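You operate a simulated robot arm through the tools that you are given. There is no shell and no other tool. Be economical: measure what you need, move in short steps, check, and stop when the job is done.

Carry out the task below with a simulated robot arm. There is one attempt and no reset: what you move stays moved.

TASK
Slide the blue sanding block along the top of the finishing table until it stands next to the cup of markers.

It is judged by the outcome, as a careful person would: the job done as asked, and still so three seconds after it is handed in. It fails if anything else is knocked over, pushed out of place, dropped, spilled or broken.

THE ROBOT
A 7-joint arm with a two-finger parallel gripper, fixed in place. Base frame: the origin is at the foot of the arm, x ahead of it, y to its left, z up; the work surface is at about z = 0. Lengths are in mm, angles in rad, forces in N, time in s.
With the tool pointing down near the work surface it reaches from about 220 to 580 mm from the base axis. Its first joint turns from -1.152 to 1.152 rad. Payload 2.5 kg.
Tool frame: the origin (TCP) lies between the finger pads and is the grasp point; the fingertips stand 23 mm ahead of it; z points along the fingers, y is the line along which they close. The gripper opens to 94 mm. The fingers are 38 mm wide and 10 mm thick; the gripper's body (54 by 96 mm) begins 39 mm behind the TCP.
Orientation is told as [roll, pitch, yaw] about the base's x, y, z axes, in that order, counted from this pose: with the fingers straight down and closing along the base's y, the tool's x points along the base's -x, its y along +y and its z along -z.

THE INTERFACE
- The arm moves only by the tool send_rows. Its argument "targets" is a list of rows, each an object of numbers (a shift or turn left out is 0, a gripper value left out holds the last): "dx", "dy", "dz": the shift along the base's x, y, z in cm; "rx", "ry", "rz": the turn, a rotation vector about the base's x, y, z in rad; "gripper": the gripper command, from -1 (shut) to 1 (fully open), values between in proportion. In form: [{"dx": .., "dy": .., "dz": .., "rx": .., "ry": .., "rz": .., "gripper": ..}, ...]. A call has 1 to 20 rows; each row is the pose to reach, as a shift and turn from the pose commanded when the call began. A row lasts 0.2 s, in which the tool goes at most 50 mm and 0.15 rad; a call with a longer step from one row to the next is refused whole, and so is a gripper value outside its range. A pose out of reach is approached as far as the arm can. The call stops where the force on the tool passes 40 N (or 10 N more than at its start, if that is more) or the arm is blocked; 0.2 s more then pass. The fingers move at their own pace (about 108 mm/s each) and stop on an object; they squeeze with about 34 N. The grip force told is the motor's: it shows also when the fingers shut on nothing. Time passes only in rows, and 0.2 s behind the last, so rows that repeat a pose let the fingers close. It gives the time, the measured TCP pose, the force on the tool (base axes), the opening and the grip force at its end, in the units of the frame above (readings bear some noise), and new pictures: "views" is both (left out), scene, wrist or none.
- Cameras (640 x 400 px; columns grow to the right, rows downward): "scene" is fixed at [128.3, -412.8, 547]; the picture's right is [0.76, -0.65, 0.00], its down [-0.36, -0.42, -0.83] and it looks along [0.54, 0.63, -0.56] (base axes); focal length 356 px, centre (320, 200). "wrist" rides on the gripper at [-39, 0, -44] in the tool frame; the picture's right is [0.00, -1.00, 0.00], its down [0.97, 0.00, -0.24] and it looks along [0.24, 0.00, 0.97] (tool axes); focal length 218 px, centre (320, 200).
- probe_pixels(camera, pixels): for up to 12 pixels [column, row] of the newest picture of that camera ("zoom" is the newest enlarged one), the place [x, y, z] in the base frame of the surface seen there, good to about 3 mm. No time passes.
- inspect(camera, box): a new picture of the part [left, top, right, bottom] of that camera's present view, enlarged. No time passes.
- finish_job(): hands the job in; it is judged then, once.

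Work in short steps. Measure before you move; look again where a grasp or a placing could have gone wrong, and mend it. You have 60 turns and 120 pictures in all, the two below and enlarged ones among them. Open the gripper and draw the arm clear of the work before you hand the job in, unless the task says otherwise; then end with one line.

The tools are called after ">>>" as a command line: name --argument value ..., lists and objects as JSON in quotes. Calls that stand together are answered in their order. send_rows: Moves the arm, as the interface text tells. Its arguments: {"type":"object","properties":{"targets":{"type":"array"},"views":{"type":"string","enum":["both","scene","wrist","none"]}},"required":["targets"]} The other tools are called the same way: probe_pixels (camera, pixels) gives the place of the surface under pixels of a picture; inspect (camera, box) takes an enlarged picture of a part of a camera's view; finish_job () hands the job in.

At the start:

```text
time_s: 0.0
tcp_pos: [373.3, 143.1, 242.5]
tcp_rot: [-0.002, -0.001, -0.001]
wrist_force: [-0.8, 0.1, 0.1]
grip_width: 93.8
gripper_force: 0.1
```

scene: 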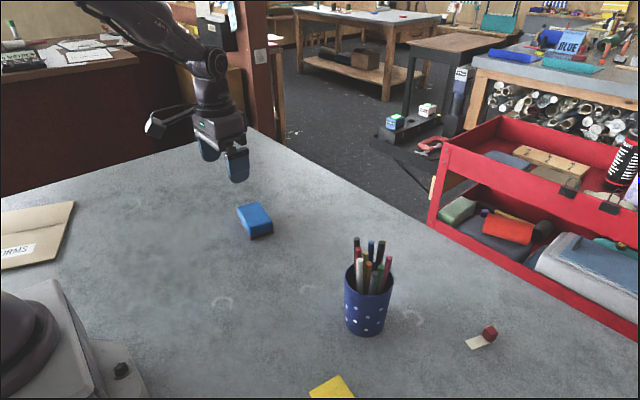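
wrist: 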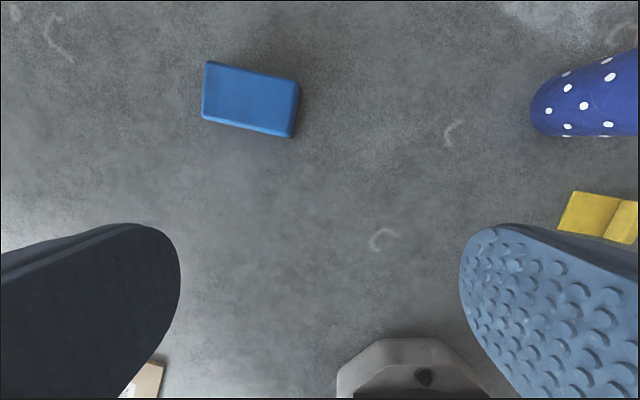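

The blue block is at about scene (255,220), the cup at (368,300). I'll measure both.

>>> inspect --camera "scene" --box '[210, 180, 450, 350]'

>>> probe_pixels --camera "scene" --pixels '[[238, 207], [262, 203], [272, 220], [248, 226], [250, 238], [272, 233], [347, 318], [366, 333], [386, 322], [368, 300], [346, 275], [392, 278]]'

>>> probe_pixels --camera "wrist" --pixels '[[207, 65], [297, 82], [291, 134], [204, 116], [250, 98], [535, 110], [548, 134], [600, 133], [545, 85]]'

```text
2.35 times, centred on (330, 265) of scene
```

zoom: 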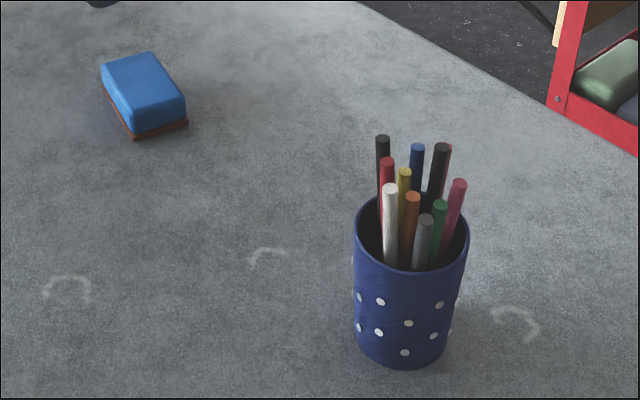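

```text
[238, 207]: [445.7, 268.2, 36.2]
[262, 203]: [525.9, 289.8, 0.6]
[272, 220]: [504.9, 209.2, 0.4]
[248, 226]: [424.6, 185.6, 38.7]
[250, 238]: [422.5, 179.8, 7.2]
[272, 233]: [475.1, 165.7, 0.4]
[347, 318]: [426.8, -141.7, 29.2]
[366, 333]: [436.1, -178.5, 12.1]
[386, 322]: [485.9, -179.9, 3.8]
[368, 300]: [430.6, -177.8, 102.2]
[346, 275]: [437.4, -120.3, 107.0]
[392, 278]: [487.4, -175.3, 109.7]
```

```text
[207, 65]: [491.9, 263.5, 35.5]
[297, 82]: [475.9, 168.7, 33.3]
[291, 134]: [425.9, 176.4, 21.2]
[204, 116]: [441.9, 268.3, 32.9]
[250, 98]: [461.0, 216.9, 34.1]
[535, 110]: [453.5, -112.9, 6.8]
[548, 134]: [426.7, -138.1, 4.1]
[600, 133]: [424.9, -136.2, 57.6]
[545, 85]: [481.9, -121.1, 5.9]
```

Block: centre about (459, 218), top z≈37, about 95×52 mm, long axis about -0.165 rad off y. The cup's near edge is at y≈-113, centred at x≈456. I'll move above the block and turn so that the fingers close across its short side.

>>> send_rows --targets '[{"dx": 0.9, "dy": 0.75, "rz": 0.14, "gripper": 1}, {"dx": 1.8, "dy": 1.5, "rz": 0.28}, {"dx": 2.6, "dy": 2.3, "rz": 0.42}, {"dx": 3.5, "dy": 3, "rz": 0.56}, {"dx": 4.3, "dy": 3.8, "rz": 0.7}, {"dx": 5.2, "dy": 4.5, "rz": 0.84}, {"dx": 6, "dy": 5.3, "rz": 0.98}, {"dx": 6.9, "dy": 6, "rz": 1.12}, {"dx": 7.7, "dy": 6.8, "rz": 1.26}, {"dx": 8.6, "dy": 7.5, "rz": 1.405}, {"dx": 8.6, "dy": 7.5, "dz": -4, "rz": 1.405}, {"dx": 8.6, "dy": 7.5, "dz": -8, "rz": 1.405}, {"dx": 8.6, "dy": 7.5, "dz": -12, "rz": 1.405}, {"dx": 8.6, "dy": 7.5, "dz": -12, "rz": 1.405}]'

```text
time_s: 3.0
tcp_pos: [457.6, 218.2, 122.7]
tcp_rot: [0.001, 0.0, 1.405]
wrist_force: [0.0, -0.5, -1.0]
grip_width: 94.0
gripper_force: 0.0
```

scene: 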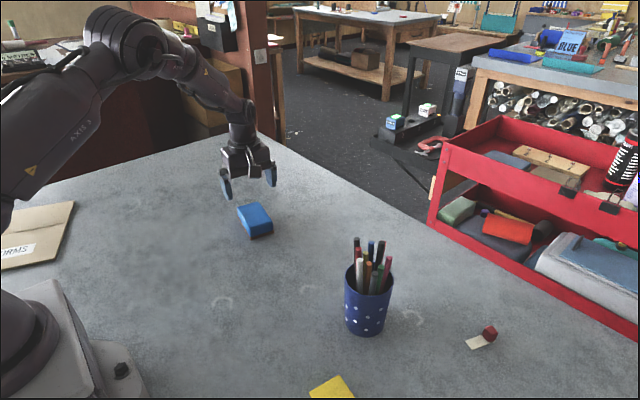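
wrist: 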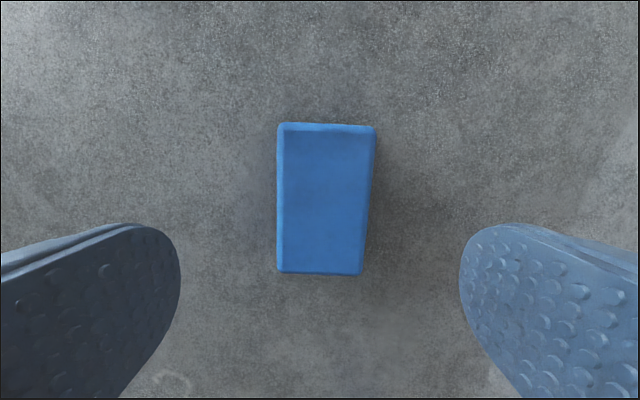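

The block sits square between the fingers in the wrist view, at cols 277–375. I'll probe its corners to check the centring.

>>> probe_pixels --camera "wrist" --pixels '[[281, 128], [371, 130], [361, 268], [280, 266], [321, 200]]'

```text
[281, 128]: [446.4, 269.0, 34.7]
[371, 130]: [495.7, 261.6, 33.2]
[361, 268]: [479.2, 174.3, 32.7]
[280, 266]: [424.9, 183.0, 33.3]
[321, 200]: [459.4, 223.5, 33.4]
```

Centre is about (461.5, 222), yaw about 0.04 further. I'll correct that, descend to z≈29 and close on it.

>>> send_rows --targets '[{"dx": 0.35, "dy": 0.35, "dz": -3, "rz": -0.04}, {"dx": 0.35, "dy": 0.35, "dz": -6, "rz": -0.04}, {"dx": 0.35, "dy": 0.35, "dz": -8, "rz": -0.04}, {"dx": 0.35, "dy": 0.35, "dz": -9.3, "rz": -0.04}, {"dx": 0.35, "dy": 0.35, "dz": -9.3, "rz": -0.04}, {"dx": 0.35, "dy": 0.35, "dz": -9.3, "rz": -0.04, "gripper": -1}, {"dx": 0.35, "dy": 0.35, "dz": -9.3, "rz": -0.04}, {"dx": 0.35, "dy": 0.35, "dz": -9.3, "rz": -0.04}]'

```text
time_s: 4.8
tcp_pos: [463.4, 222.4, 31.0]
tcp_rot: [-0.001, 0.001, 1.364]
wrist_force: [0.0, 1.1, 0.2]
grip_width: 59.5
gripper_force: 34.4
```

scene: 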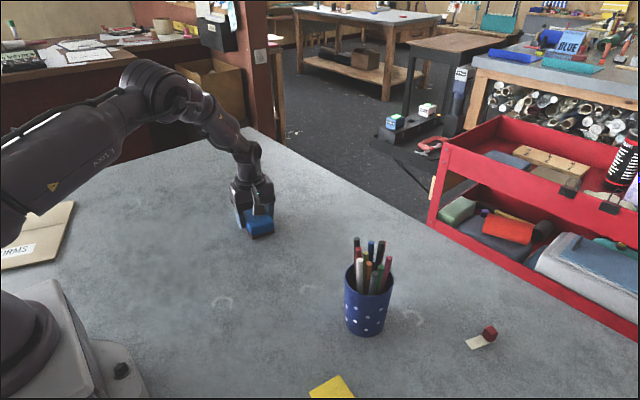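
wrist: 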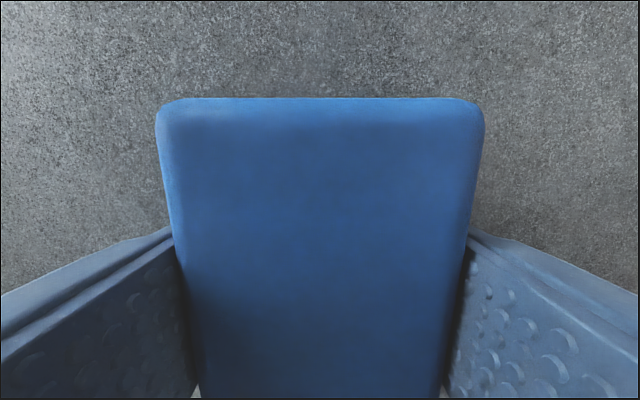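

The block is gripped at 59.5 mm. Now I slide it toward the cup along -y without lifting, straightening it slowly and stopping short at y≈-18 for a look.

>>> send_rows --targets '[{"dy": -0.7}, {"dy": -2, "rz": 0.02}, {"dy": -3.3, "rz": 0.04}, {"dy": -4.6, "rz": 0.06}, {"dy": -6, "rz": 0.08}, {"dy": -7.4, "rz": 0.1}, {"dy": -8.8, "rz": 0.12}, {"dy": -10.2, "rz": 0.14}, {"dy": -11.6, "rz": 0.16}, {"dy": -13, "rz": 0.18}, {"dy": -14.5, "rz": 0.2, "dx": -0.1}, {"dy": -16, "rz": 0.2, "dx": -0.2}, {"dy": -17.5, "rz": 0.2, "dx": -0.3}, {"dy": -19, "rz": 0.2, "dx": -0.4}, {"dy": -20.5, "rz": 0.2, "dx": -0.5}, {"dy": -22, "rz": 0.2, "dx": -0.6}, {"dy": -23.2, "rz": 0.2, "dx": -0.6}, {"dy": -24, "rz": 0.2, "dx": -0.6}]'

```text
time_s: 8.6
tcp_pos: [456.6, -16.7, 31.3]
tcp_rot: [-0.001, 0.001, 1.565]
wrist_force: [-0.3, 0.6, 0.2]
grip_width: 59.5
gripper_force: 34.7
```

scene: 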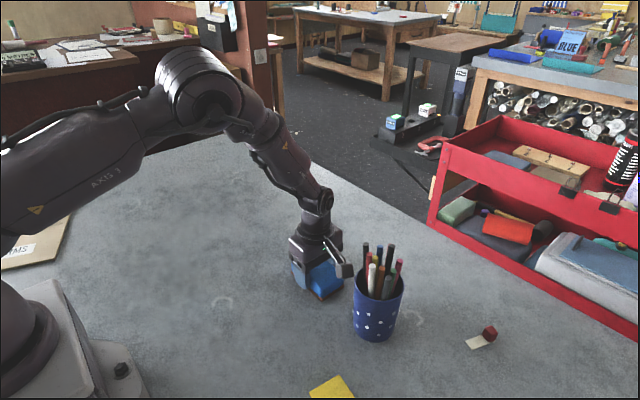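
wrist: 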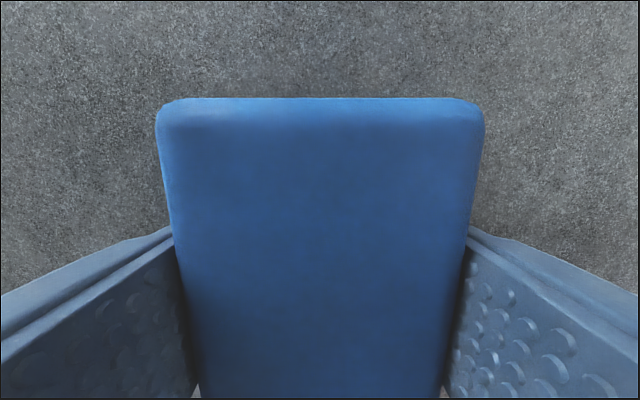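

The cup looks displaced: it now spans cols 352–404 where it was 344–393, and a protruding part of the gripper is near it. I'll stop and look closely.

>>> inspect --camera "scene" --box '[270, 200, 430, 350]'

>>> probe_pixels --camera "scene" --pixels '[[345, 270], [338, 262], [355, 325], [374, 338], [394, 328], [353, 283], [402, 285], [378, 305], [343, 287], [318, 300], [335, 295], [348, 276]]'

```text
2.67 times, centred on (350, 275) of scene
```

zoom: 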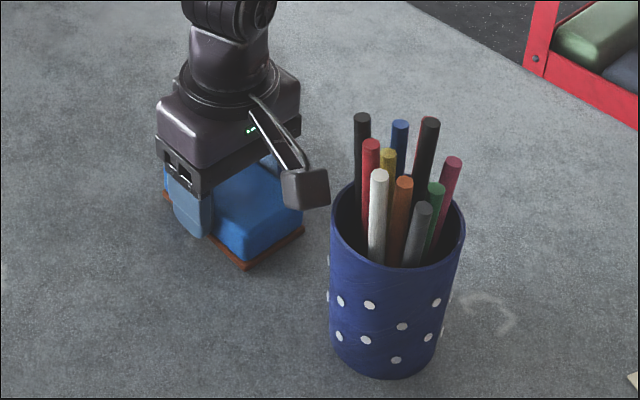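

```text
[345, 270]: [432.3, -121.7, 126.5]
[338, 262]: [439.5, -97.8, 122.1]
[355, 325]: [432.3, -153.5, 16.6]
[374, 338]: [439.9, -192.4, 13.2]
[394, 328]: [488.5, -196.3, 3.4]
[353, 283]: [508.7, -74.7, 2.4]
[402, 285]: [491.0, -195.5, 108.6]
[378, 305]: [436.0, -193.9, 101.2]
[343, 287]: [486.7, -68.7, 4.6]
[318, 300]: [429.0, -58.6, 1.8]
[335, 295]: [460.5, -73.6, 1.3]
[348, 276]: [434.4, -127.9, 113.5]
```

The gripper has a bracket on its -y side, reaching about 105 mm out at z≈115–125. It caught the cup and pushed it about (+4.5, -15) mm, and the cup is still upright. I'll back the block away along +y, release it and lift straight up. Then I'll put the cup back where it was.

>>> send_rows --targets '[{"dy": 0.7}, {"dy": 2}, {"dy": 3.3}, {"dy": 4.3}, {"dy": 5}, {"dy": 5, "gripper": 1}, {"dy": 5}, {"dy": 5}, {"dy": 5, "dz": 3}, {"dy": 5, "dz": 7}, {"dy": 5, "dz": 12}, {"dy": 5, "dz": 16}, {"dy": 5, "dz": 20}, {"dy": 5, "dz": 20}]'

>>> inspect --camera "scene" --box '[270, 200, 510, 360]'

>>> probe_pixels --camera "scene" --pixels '[[355, 325], [374, 338], [394, 328], [378, 305], [402, 285], [354, 283], [489, 332], [475, 343], [366, 248], [392, 250], [400, 264], [373, 270]]'

```text
time_s: 11.6
tcp_pos: [454.3, 31.3, 231.7]
tcp_rot: [0.0, -0.001, 1.566]
wrist_force: [0.4, 0.4, 0.0]
grip_width: 94.1
gripper_force: 0.1
```

scene: 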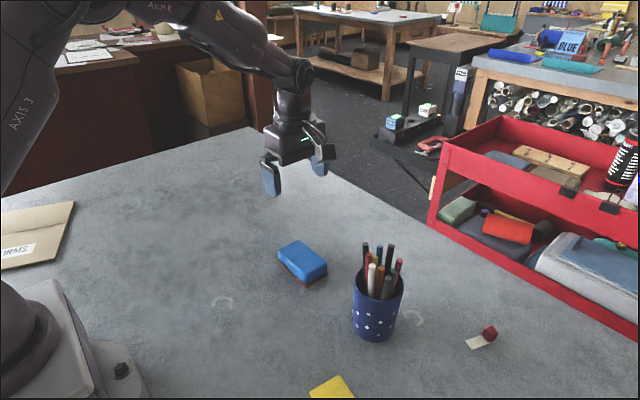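
wrist: 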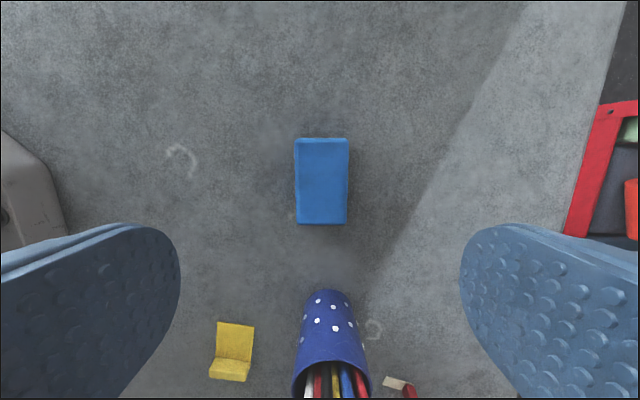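

```text
2.50 times, centred on (390, 280) of scene
```

zoom: 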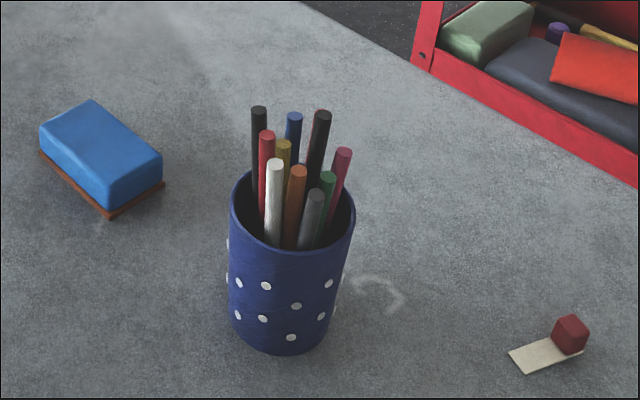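

```text
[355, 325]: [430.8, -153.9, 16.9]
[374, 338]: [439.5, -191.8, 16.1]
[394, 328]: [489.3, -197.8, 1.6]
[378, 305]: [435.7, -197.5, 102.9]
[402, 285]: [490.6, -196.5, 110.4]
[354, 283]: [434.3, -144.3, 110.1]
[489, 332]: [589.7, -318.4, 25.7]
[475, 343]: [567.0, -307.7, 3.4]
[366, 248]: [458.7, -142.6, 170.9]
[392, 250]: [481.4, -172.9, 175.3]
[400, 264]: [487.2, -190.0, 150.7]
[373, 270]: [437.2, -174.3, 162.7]
```

The cup is upright at about (462, -170), originally about (459, -151), with marker tops up to z≈175. I'll carry the closed gripper high over it to its far side, tilted so that the body and bracket lean away from the cup. From there I can nudge it back low on its wall.

>>> send_rows --targets '[{"dz": 2.5, "gripper": -1}, {"dz": 5}, {"dz": 5.5, "dy": -3}, {"dz": 5.5, "dy": -7}, {"dz": 5.5, "dy": -11}, {"dz": 5.5, "dy": -15}, {"dz": 5.5, "dy": -19}, {"dz": 5.5, "dy": -22, "dx": 0.3}, {"dz": 5.5, "dy": -25, "dx": 0.5}, {"dz": 5.5, "dy": -28, "dx": 0.7}, {"dz": 5.5, "dy": -29, "dx": 0.7, "rx": 0.1}, {"dz": 5.5, "dy": -29, "dx": 0.7, "rx": 0.2}, {"dz": 5.5, "dy": -29, "dx": 0.7, "rx": 0.3}, {"dz": 5.5, "dy": -29, "dx": 0.7, "rx": 0.3}]'

```text
time_s: 14.6
tcp_pos: [463.4, -258.7, 286.9]
tcp_rot: [0.0, -0.303, 1.564]
wrist_force: [-0.5, 0.4, -0.3]
grip_width: 0.0
gripper_force: 34.0
```

scene: 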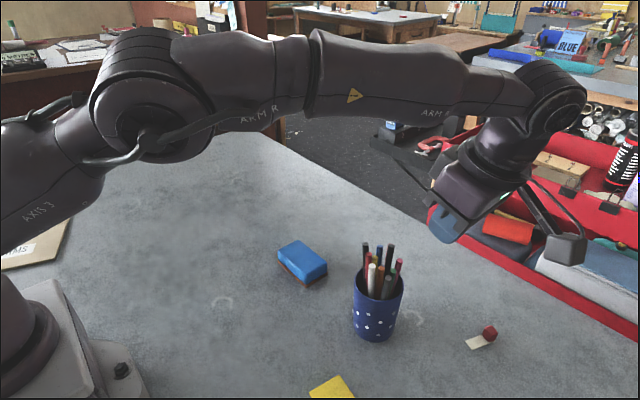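
wrist: 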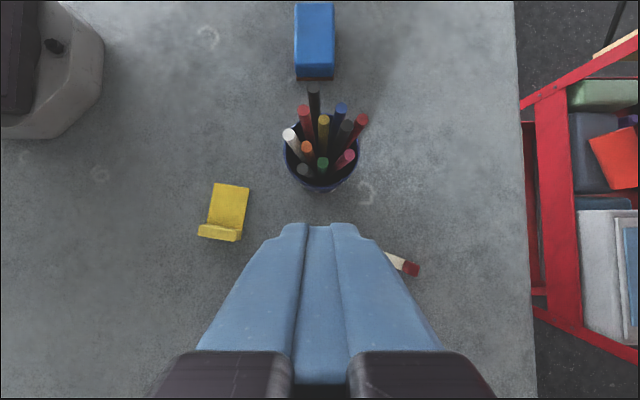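

The tilt is right: the body leans away, and the fingers line up with the cup (cols 320 and 322 in the wrist view). I'll descend partway and check.

>>> send_rows --targets '[{"dz": -4}, {"dz": -8}, {"dz": -12}, {"dz": -15}, {"dz": -17}, {"dz": -17}]'

```text
time_s: 16.0
tcp_pos: [462.5, -257.1, 113.2]
tcp_rot: [0.002, -0.3, 1.565]
wrist_force: [-0.4, -0.1, -0.3]
grip_width: 0.0
gripper_force: 33.2
```

scene: 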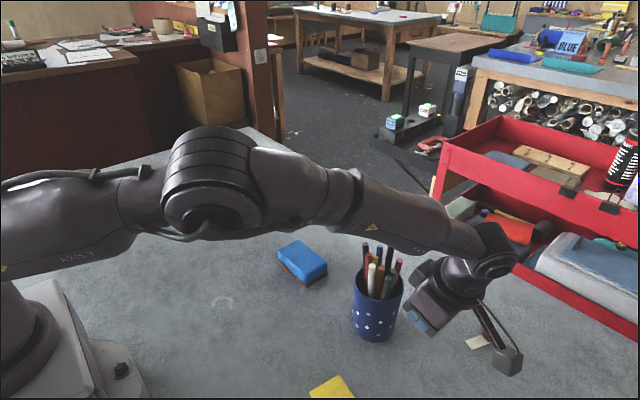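
wrist: 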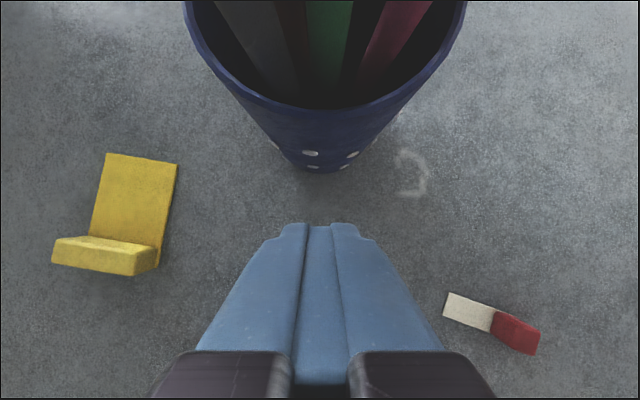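

Clear so far. I'll check the forearm's height above the markers before lowering further.

>>> probe_pixels --camera "scene" --pixels '[[340, 228], [370, 236], [400, 242], [430, 250], [440, 256], [420, 300], [412, 310], [387, 248]]'

```text
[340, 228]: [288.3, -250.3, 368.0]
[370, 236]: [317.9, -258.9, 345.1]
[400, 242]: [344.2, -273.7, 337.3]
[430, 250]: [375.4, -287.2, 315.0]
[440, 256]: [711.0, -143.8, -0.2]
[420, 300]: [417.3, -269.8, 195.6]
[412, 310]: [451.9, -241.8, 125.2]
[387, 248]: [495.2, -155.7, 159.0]
```

The forearm is far above and to the side. I'll lower to z≈52 and close most of the gap.

>>> send_rows --targets '[{"dz": -2}, {"dz": -4}, {"dz": -6}, {"dz": -6, "dy": 0.5}, {"dz": -6, "dy": 1}, {"dz": -6, "dy": 1.5}, {"dz": -6, "dy": 1.5}]'

>>> inspect --camera "scene" --box '[210, 180, 450, 350]'

```text
time_s: 17.6
tcp_pos: [463.6, -242.8, 53.9]
tcp_rot: [0.001, -0.302, 1.566]
wrist_force: [0.2, 0.5, 1.4]
grip_width: 0.2
gripper_force: 33.8
```

scene: 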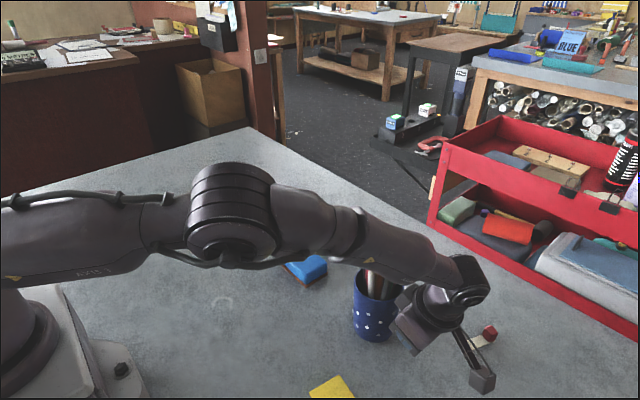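
wrist: 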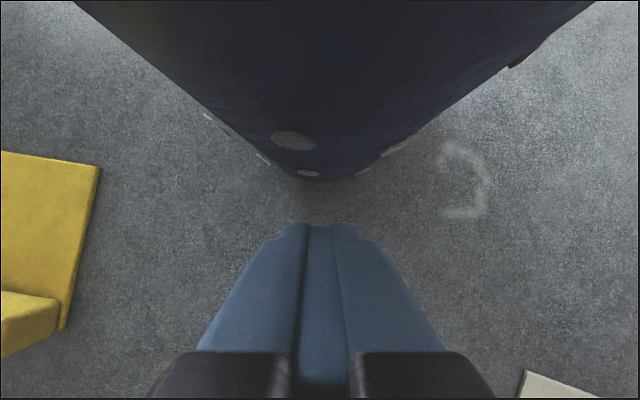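

```text
2.35 times, centred on (330, 265) of scene
```

zoom: 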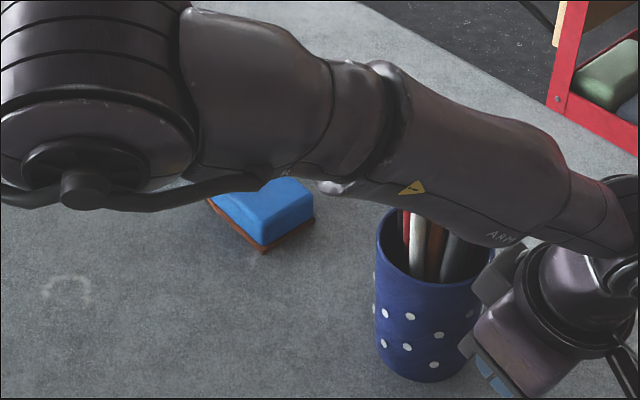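

Cup's left rim is at zoom x=376 against 354 originally, and its bottom at 382 against 367. The fingers are about 10 mm from its wall, centred. I'll push slowly in +y and compare in the same zoom.

>>> send_rows --targets '[{"dy": 0.3}, {"dy": 0.6}, {"dy": 0.8}, {"dy": 1.0}, {"dy": 1.2}, {"dy": 1.4, "dx": -0.05}, {"dy": 1.6, "dx": -0.1}, {"dy": 1.8, "dx": -0.1}, {"dy": 2.0, "dx": -0.15}, {"dy": 2.0, "dx": -0.15}]' --views "wrist"

>>> inspect --camera "scene" --box '[210, 180, 450, 350]'

```text
time_s: 19.8
tcp_pos: [460.8, -220.8, 53.8]
tcp_rot: [0.002, -0.301, 1.566]
wrist_force: [0.3, -0.7, 1.7]
grip_width: 0.0
gripper_force: 34.1
```

wrist: 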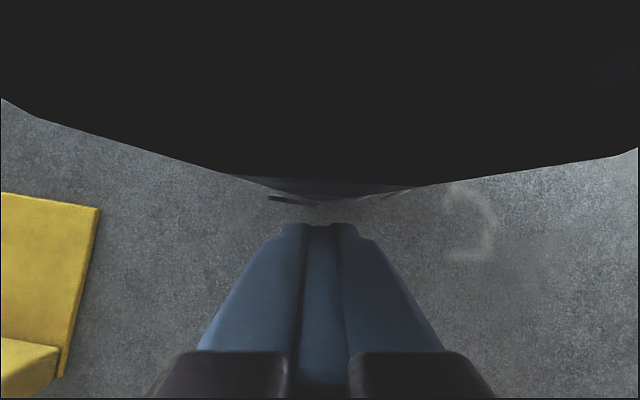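

```text
2.35 times, centred on (330, 265) of scene
```

zoom: 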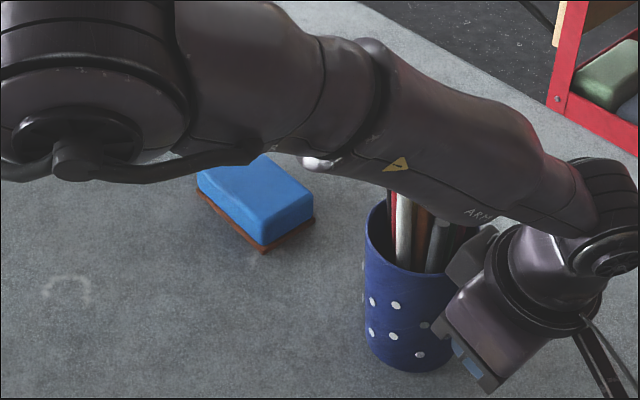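

The cup is moving back upright: left rim at 364 (target 354), bottom at 373 (target 367). I'll push about 9 mm more.

>>> send_rows --targets '[{"dy": 0.2}, {"dy": 0.4}, {"dy": 0.6}, {"dy": 0.75}, {"dy": 0.85}, {"dy": 0.85}]' --views "none"

>>> inspect --camera "scene" --box '[210, 180, 450, 350]'

```text
time_s: 21.2
tcp_pos: [461.3, -214.3, 54.7]
tcp_rot: [0.001, -0.3, 1.563]
wrist_force: [0.1, -0.4, 0.4]
grip_width: 0.1
gripper_force: 34.4
```

```text
2.35 times, centred on (330, 265) of scene
```

zoom: 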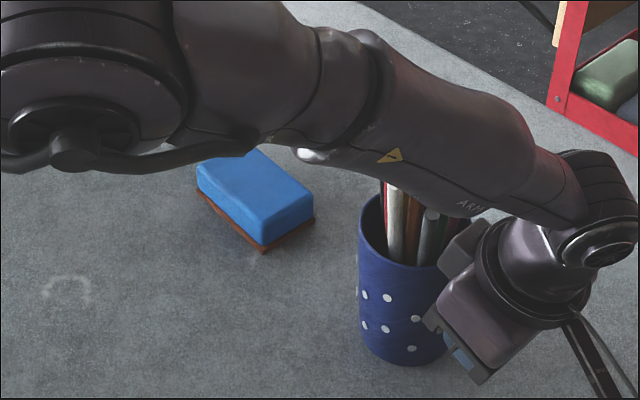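

Now 358/368; nearly there. I'll push 2.5 mm more, then back off and lift away for a clear look.

>>> send_rows --targets '[{"dy": 0.15}, {"dy": 0.27}, {"dy": 0.27}, {"dy": -0.5}, {"dy": -2}, {"dy": -3.5}, {"dy": -4, "dz": 3}, {"dy": -4, "dz": 7}, {"dy": -4, "dz": 11}, {"dy": -4, "dz": 15}, {"dy": -4, "dz": 19}, {"dy": -4, "dz": 23}, {"dy": -4, "dz": 23}]' --views "scene"

>>> inspect --camera "scene" --box '[210, 180, 450, 350]'

>>> probe_pixels --camera "scene" --pixels '[[347, 318], [366, 333], [386, 322], [368, 300], [346, 275], [392, 278]]'

```text
time_s: 24.0
tcp_pos: [463.3, -255.4, 284.7]
tcp_rot: [0.005, -0.301, 1.564]
wrist_force: [-0.5, -0.4, -0.3]
grip_width: 0.0
gripper_force: 33.5
```

scene: 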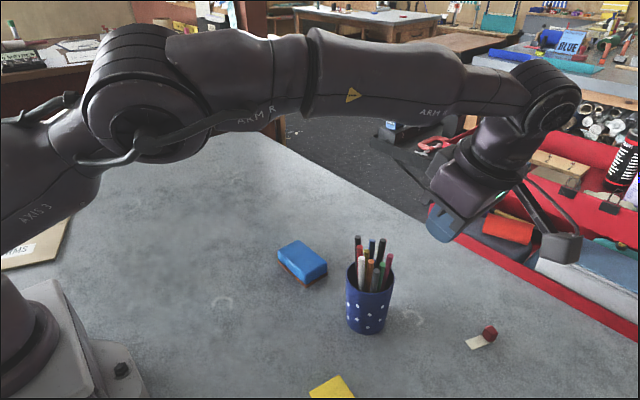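

```text
2.35 times, centred on (330, 265) of scene
```

zoom: 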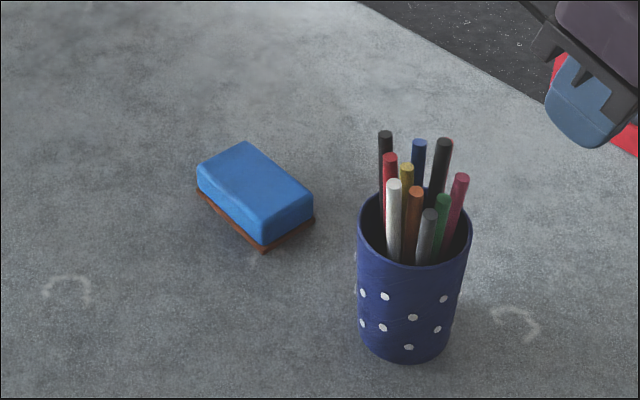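

```text
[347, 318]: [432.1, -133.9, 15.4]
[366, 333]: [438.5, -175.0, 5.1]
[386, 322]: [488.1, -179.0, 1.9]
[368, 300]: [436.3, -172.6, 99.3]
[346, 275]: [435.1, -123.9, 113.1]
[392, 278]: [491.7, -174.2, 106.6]
```

The cup is upright and within about 5 mm of its original place: zoom features have shifted by (+4, -5) px, mostly +x. I won't disturb it further. Next I'll untilt, return high over it, then turn to yaw 0 so the bracket points away from the cup toward the base.

>>> send_rows --targets '[{"dz": 0, "rx": -0.1}, {"dz": 0.5, "rx": -0.2}, {"dz": 0.5, "rx": -0.3}, {"dz": 0.5, "rx": -0.3, "dy": 4}, {"dz": 0.5, "rx": -0.3, "dy": 8}, {"dz": 0.5, "rx": -0.3, "dy": 12}, {"dz": 0.5, "rx": -0.3, "dy": 16}, {"dz": 0.5, "rx": -0.3, "dy": 20}, {"dz": 0.5, "rx": -0.3, "dy": 24}, {"dz": 0.5, "rx": -0.3, "dy": 28}, {"dz": 0.5, "rx": -0.3, "dy": 32}, {"dz": 0.5, "rx": -0.3, "dy": 36}, {"dz": 0.5, "rx": -0.3, "dy": 37}]' --views "none"

>>> send_rows --targets '[{"rz": -0.14}, {"rz": -0.28}, {"rz": -0.42}, {"rz": -0.56}, {"rz": -0.7}, {"rz": -0.84}, {"rz": -0.98}, {"rz": -1.12}, {"rz": -1.26}, {"rz": -1.4}, {"rz": -1.5}, {"rz": -1.565, "dz": -4}, {"rz": -1.565, "dz": -8}, {"rz": -1.565, "dz": -8}]'

```text
time_s: 26.8
tcp_pos: [462.5, 115.4, 289.0]
tcp_rot: [0.001, -0.001, 1.565]
wrist_force: [0.2, 0.3, 0.2]
grip_width: 0.0
gripper_force: 33.9
```

```text
time_s: 29.8
tcp_pos: [461.7, 117.9, 206.7]
tcp_rot: [0.0, -0.001, -0.003]
wrist_force: [0.6, -0.1, 0.9]
grip_width: 0.0
gripper_force: 33.9
```

scene: 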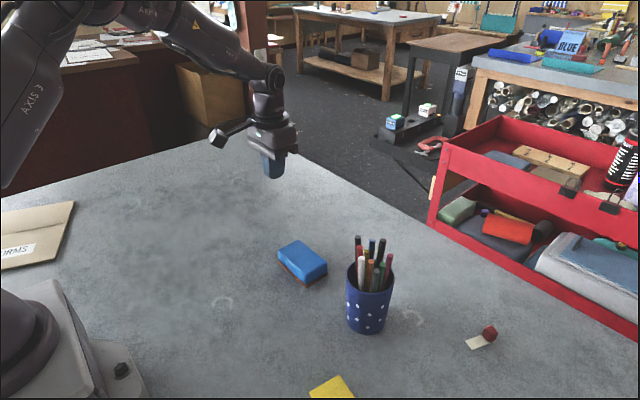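
wrist: 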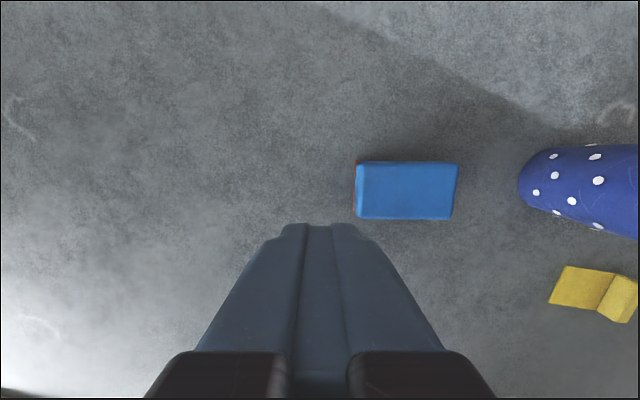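

>>> probe_pixels --camera "wrist" --pixels '[[361, 165], [360, 215], [356, 190], [452, 168], [449, 216], [410, 190], [522, 178], [535, 155], [535, 205], [455, 190]]'

>>> probe_pixels --camera "scene" --pixels '[[306, 287], [326, 276], [328, 262], [305, 275], [279, 263], [304, 241]]'

```text
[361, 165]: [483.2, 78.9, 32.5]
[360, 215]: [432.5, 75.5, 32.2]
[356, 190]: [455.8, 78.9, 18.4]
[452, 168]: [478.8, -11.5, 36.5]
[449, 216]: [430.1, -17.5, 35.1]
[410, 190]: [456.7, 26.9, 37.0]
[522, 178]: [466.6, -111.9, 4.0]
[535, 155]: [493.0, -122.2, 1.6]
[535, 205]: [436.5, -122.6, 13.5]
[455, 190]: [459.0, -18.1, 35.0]
```

```text
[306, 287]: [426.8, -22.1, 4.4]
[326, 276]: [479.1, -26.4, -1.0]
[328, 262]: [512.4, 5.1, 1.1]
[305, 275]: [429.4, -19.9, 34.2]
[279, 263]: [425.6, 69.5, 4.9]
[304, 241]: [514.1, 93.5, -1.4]
```

Block spans y≈-22…80, x≈428–484; the cup's near edge is at y≈-112. I'll lower the closed fingers behind the block to z≈29 and push it along -y, stopping a bit short for a check.

>>> send_rows --targets '[{"dx": -0.3, "dz": -4}, {"dx": -0.5, "dz": -8}, {"dx": -0.5, "dz": -12}, {"dx": -0.5, "dz": -15}, {"dx": -0.5, "dz": -17.7}, {"dx": -0.5, "dz": -17.7, "dy": -1}, {"dx": -0.5, "dz": -17.7, "dy": -2}, {"dx": -0.5, "dz": -17.7, "dy": -2.7}, {"dx": -0.5, "dz": -17.7, "dy": -3.4}, {"dx": -0.5, "dz": -17.7, "dy": -4.2}, {"dx": -0.5, "dz": -17.7, "dy": -5}, {"dx": -0.5, "dz": -17.7, "dy": -5.8}, {"dx": -0.5, "dz": -17.7, "dy": -6.6}, {"dx": -0.5, "dz": -17.7, "dy": -7.2}, {"dx": -0.5, "dz": -17.7, "dy": -7.2}]'

```text
time_s: 33.0
tcp_pos: [457.2, 42.9, 33.0]
tcp_rot: [0.0, -0.001, 0.0]
wrist_force: [-0.1, -0.1, -0.3]
grip_width: 0.0
gripper_force: 33.4
```

scene: 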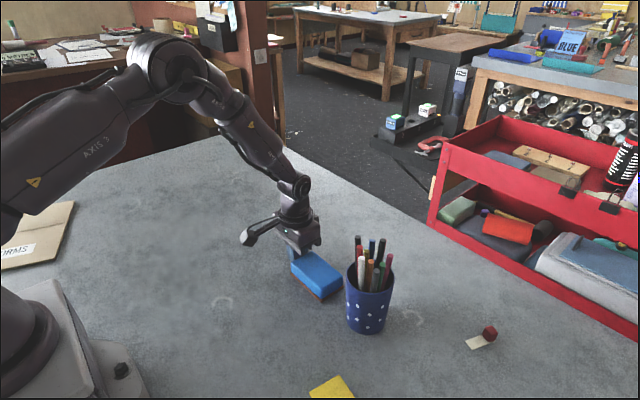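
wrist: 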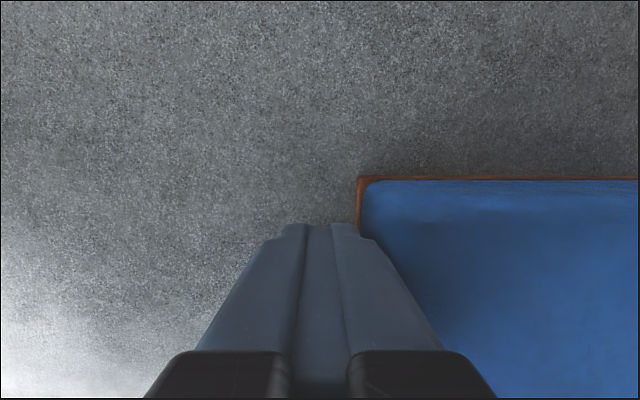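

The block slides straight and the cup is untouched. I'll measure the remaining gap.

>>> inspect --camera "scene" --box '[260, 220, 420, 350]'

>>> probe_pixels --camera "scene" --pixels '[[321, 299], [322, 301], [343, 287], [321, 289], [341, 277]]'

```text
3.08 times, centred on (340, 285) of scene
```

zoom: 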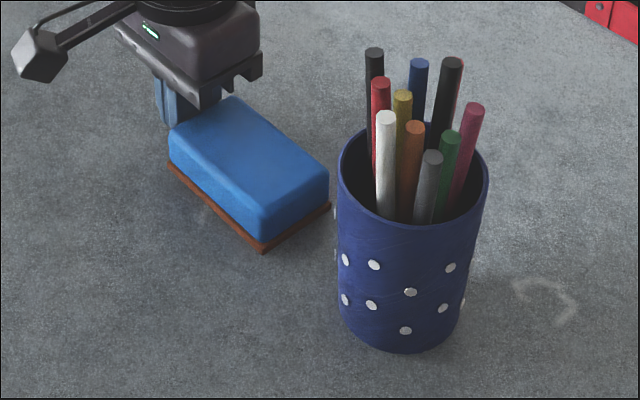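

```text
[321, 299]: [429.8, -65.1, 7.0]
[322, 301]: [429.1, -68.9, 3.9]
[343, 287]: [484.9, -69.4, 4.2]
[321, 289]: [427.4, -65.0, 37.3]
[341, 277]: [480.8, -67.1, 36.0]
```

Front face is at y≈-69 and the cup edge at ≈-112. I'll push 32 mm more, leaving about 10 mm, then back off and lift.

>>> send_rows --targets '[{"dy": -0.6}, {"dy": -1.2}, {"dy": -1.8}, {"dy": -2.4}, {"dy": -2.9}, {"dy": -3.2}, {"dy": -3.2}, {"dy": -2}, {"dy": 0}, {"dy": 0, "dz": 4}, {"dy": 0, "dz": 8}, {"dy": 2, "dz": 12}, {"dy": 5, "dz": 16}, {"dy": 9, "dz": 19}, {"dy": 12, "dz": 20, "gripper": 1}, {"dy": 14, "dz": 20}, {"dy": 14, "dz": 20}]'

>>> inspect --camera "scene" --box '[210, 180, 450, 350]'

>>> probe_pixels --camera "wrist" --pixels '[[320, 200]]'

```text
time_s: 36.6
tcp_pos: [454.9, 183.0, 233.4]
tcp_rot: [0.001, 0.0, 0.0]
wrist_force: [-0.2, -0.1, 0.4]
grip_width: 94.1
gripper_force: 0.1
```

scene: 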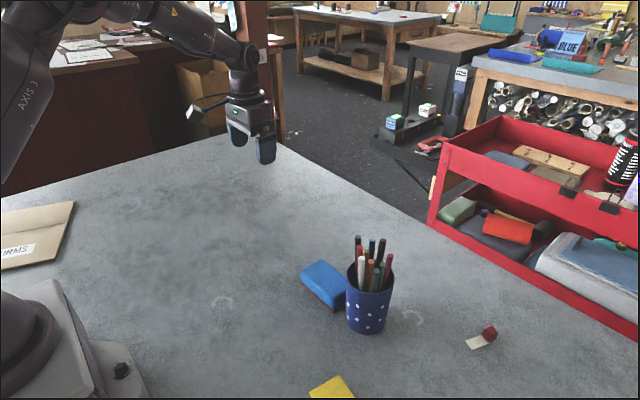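
wrist: 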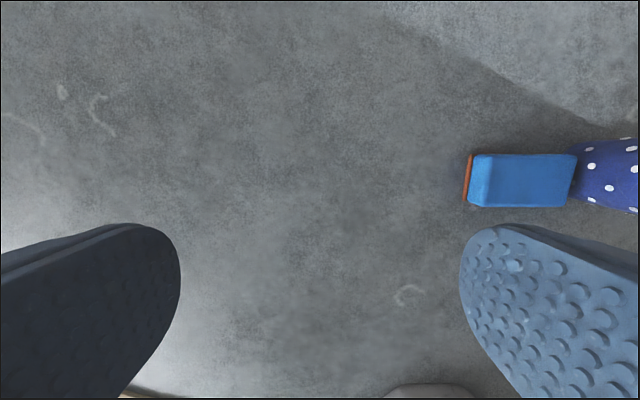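

```text
2.35 times, centred on (330, 265) of scene
```

zoom: 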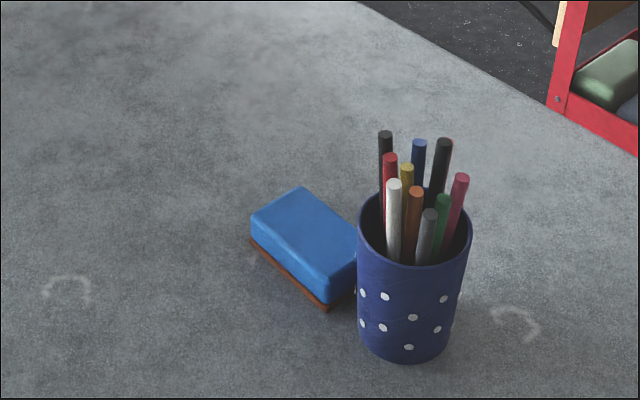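

```text
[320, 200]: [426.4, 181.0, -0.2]
```

The block now stands next to the cup, with a gap of about 10 mm. The cup hasn't moved since I put it back, the gripper is open and the arm is clear, so I'm handing in.

>>> finish_job

```text
The job is handed in.
```

The blue sanding block now stands about 10 mm from the marker cup, but on the first approach the gripper's bracket pushed the cup about 2 cm; it stayed upright, and I nudged it back to within about 5 mm of its original spot.
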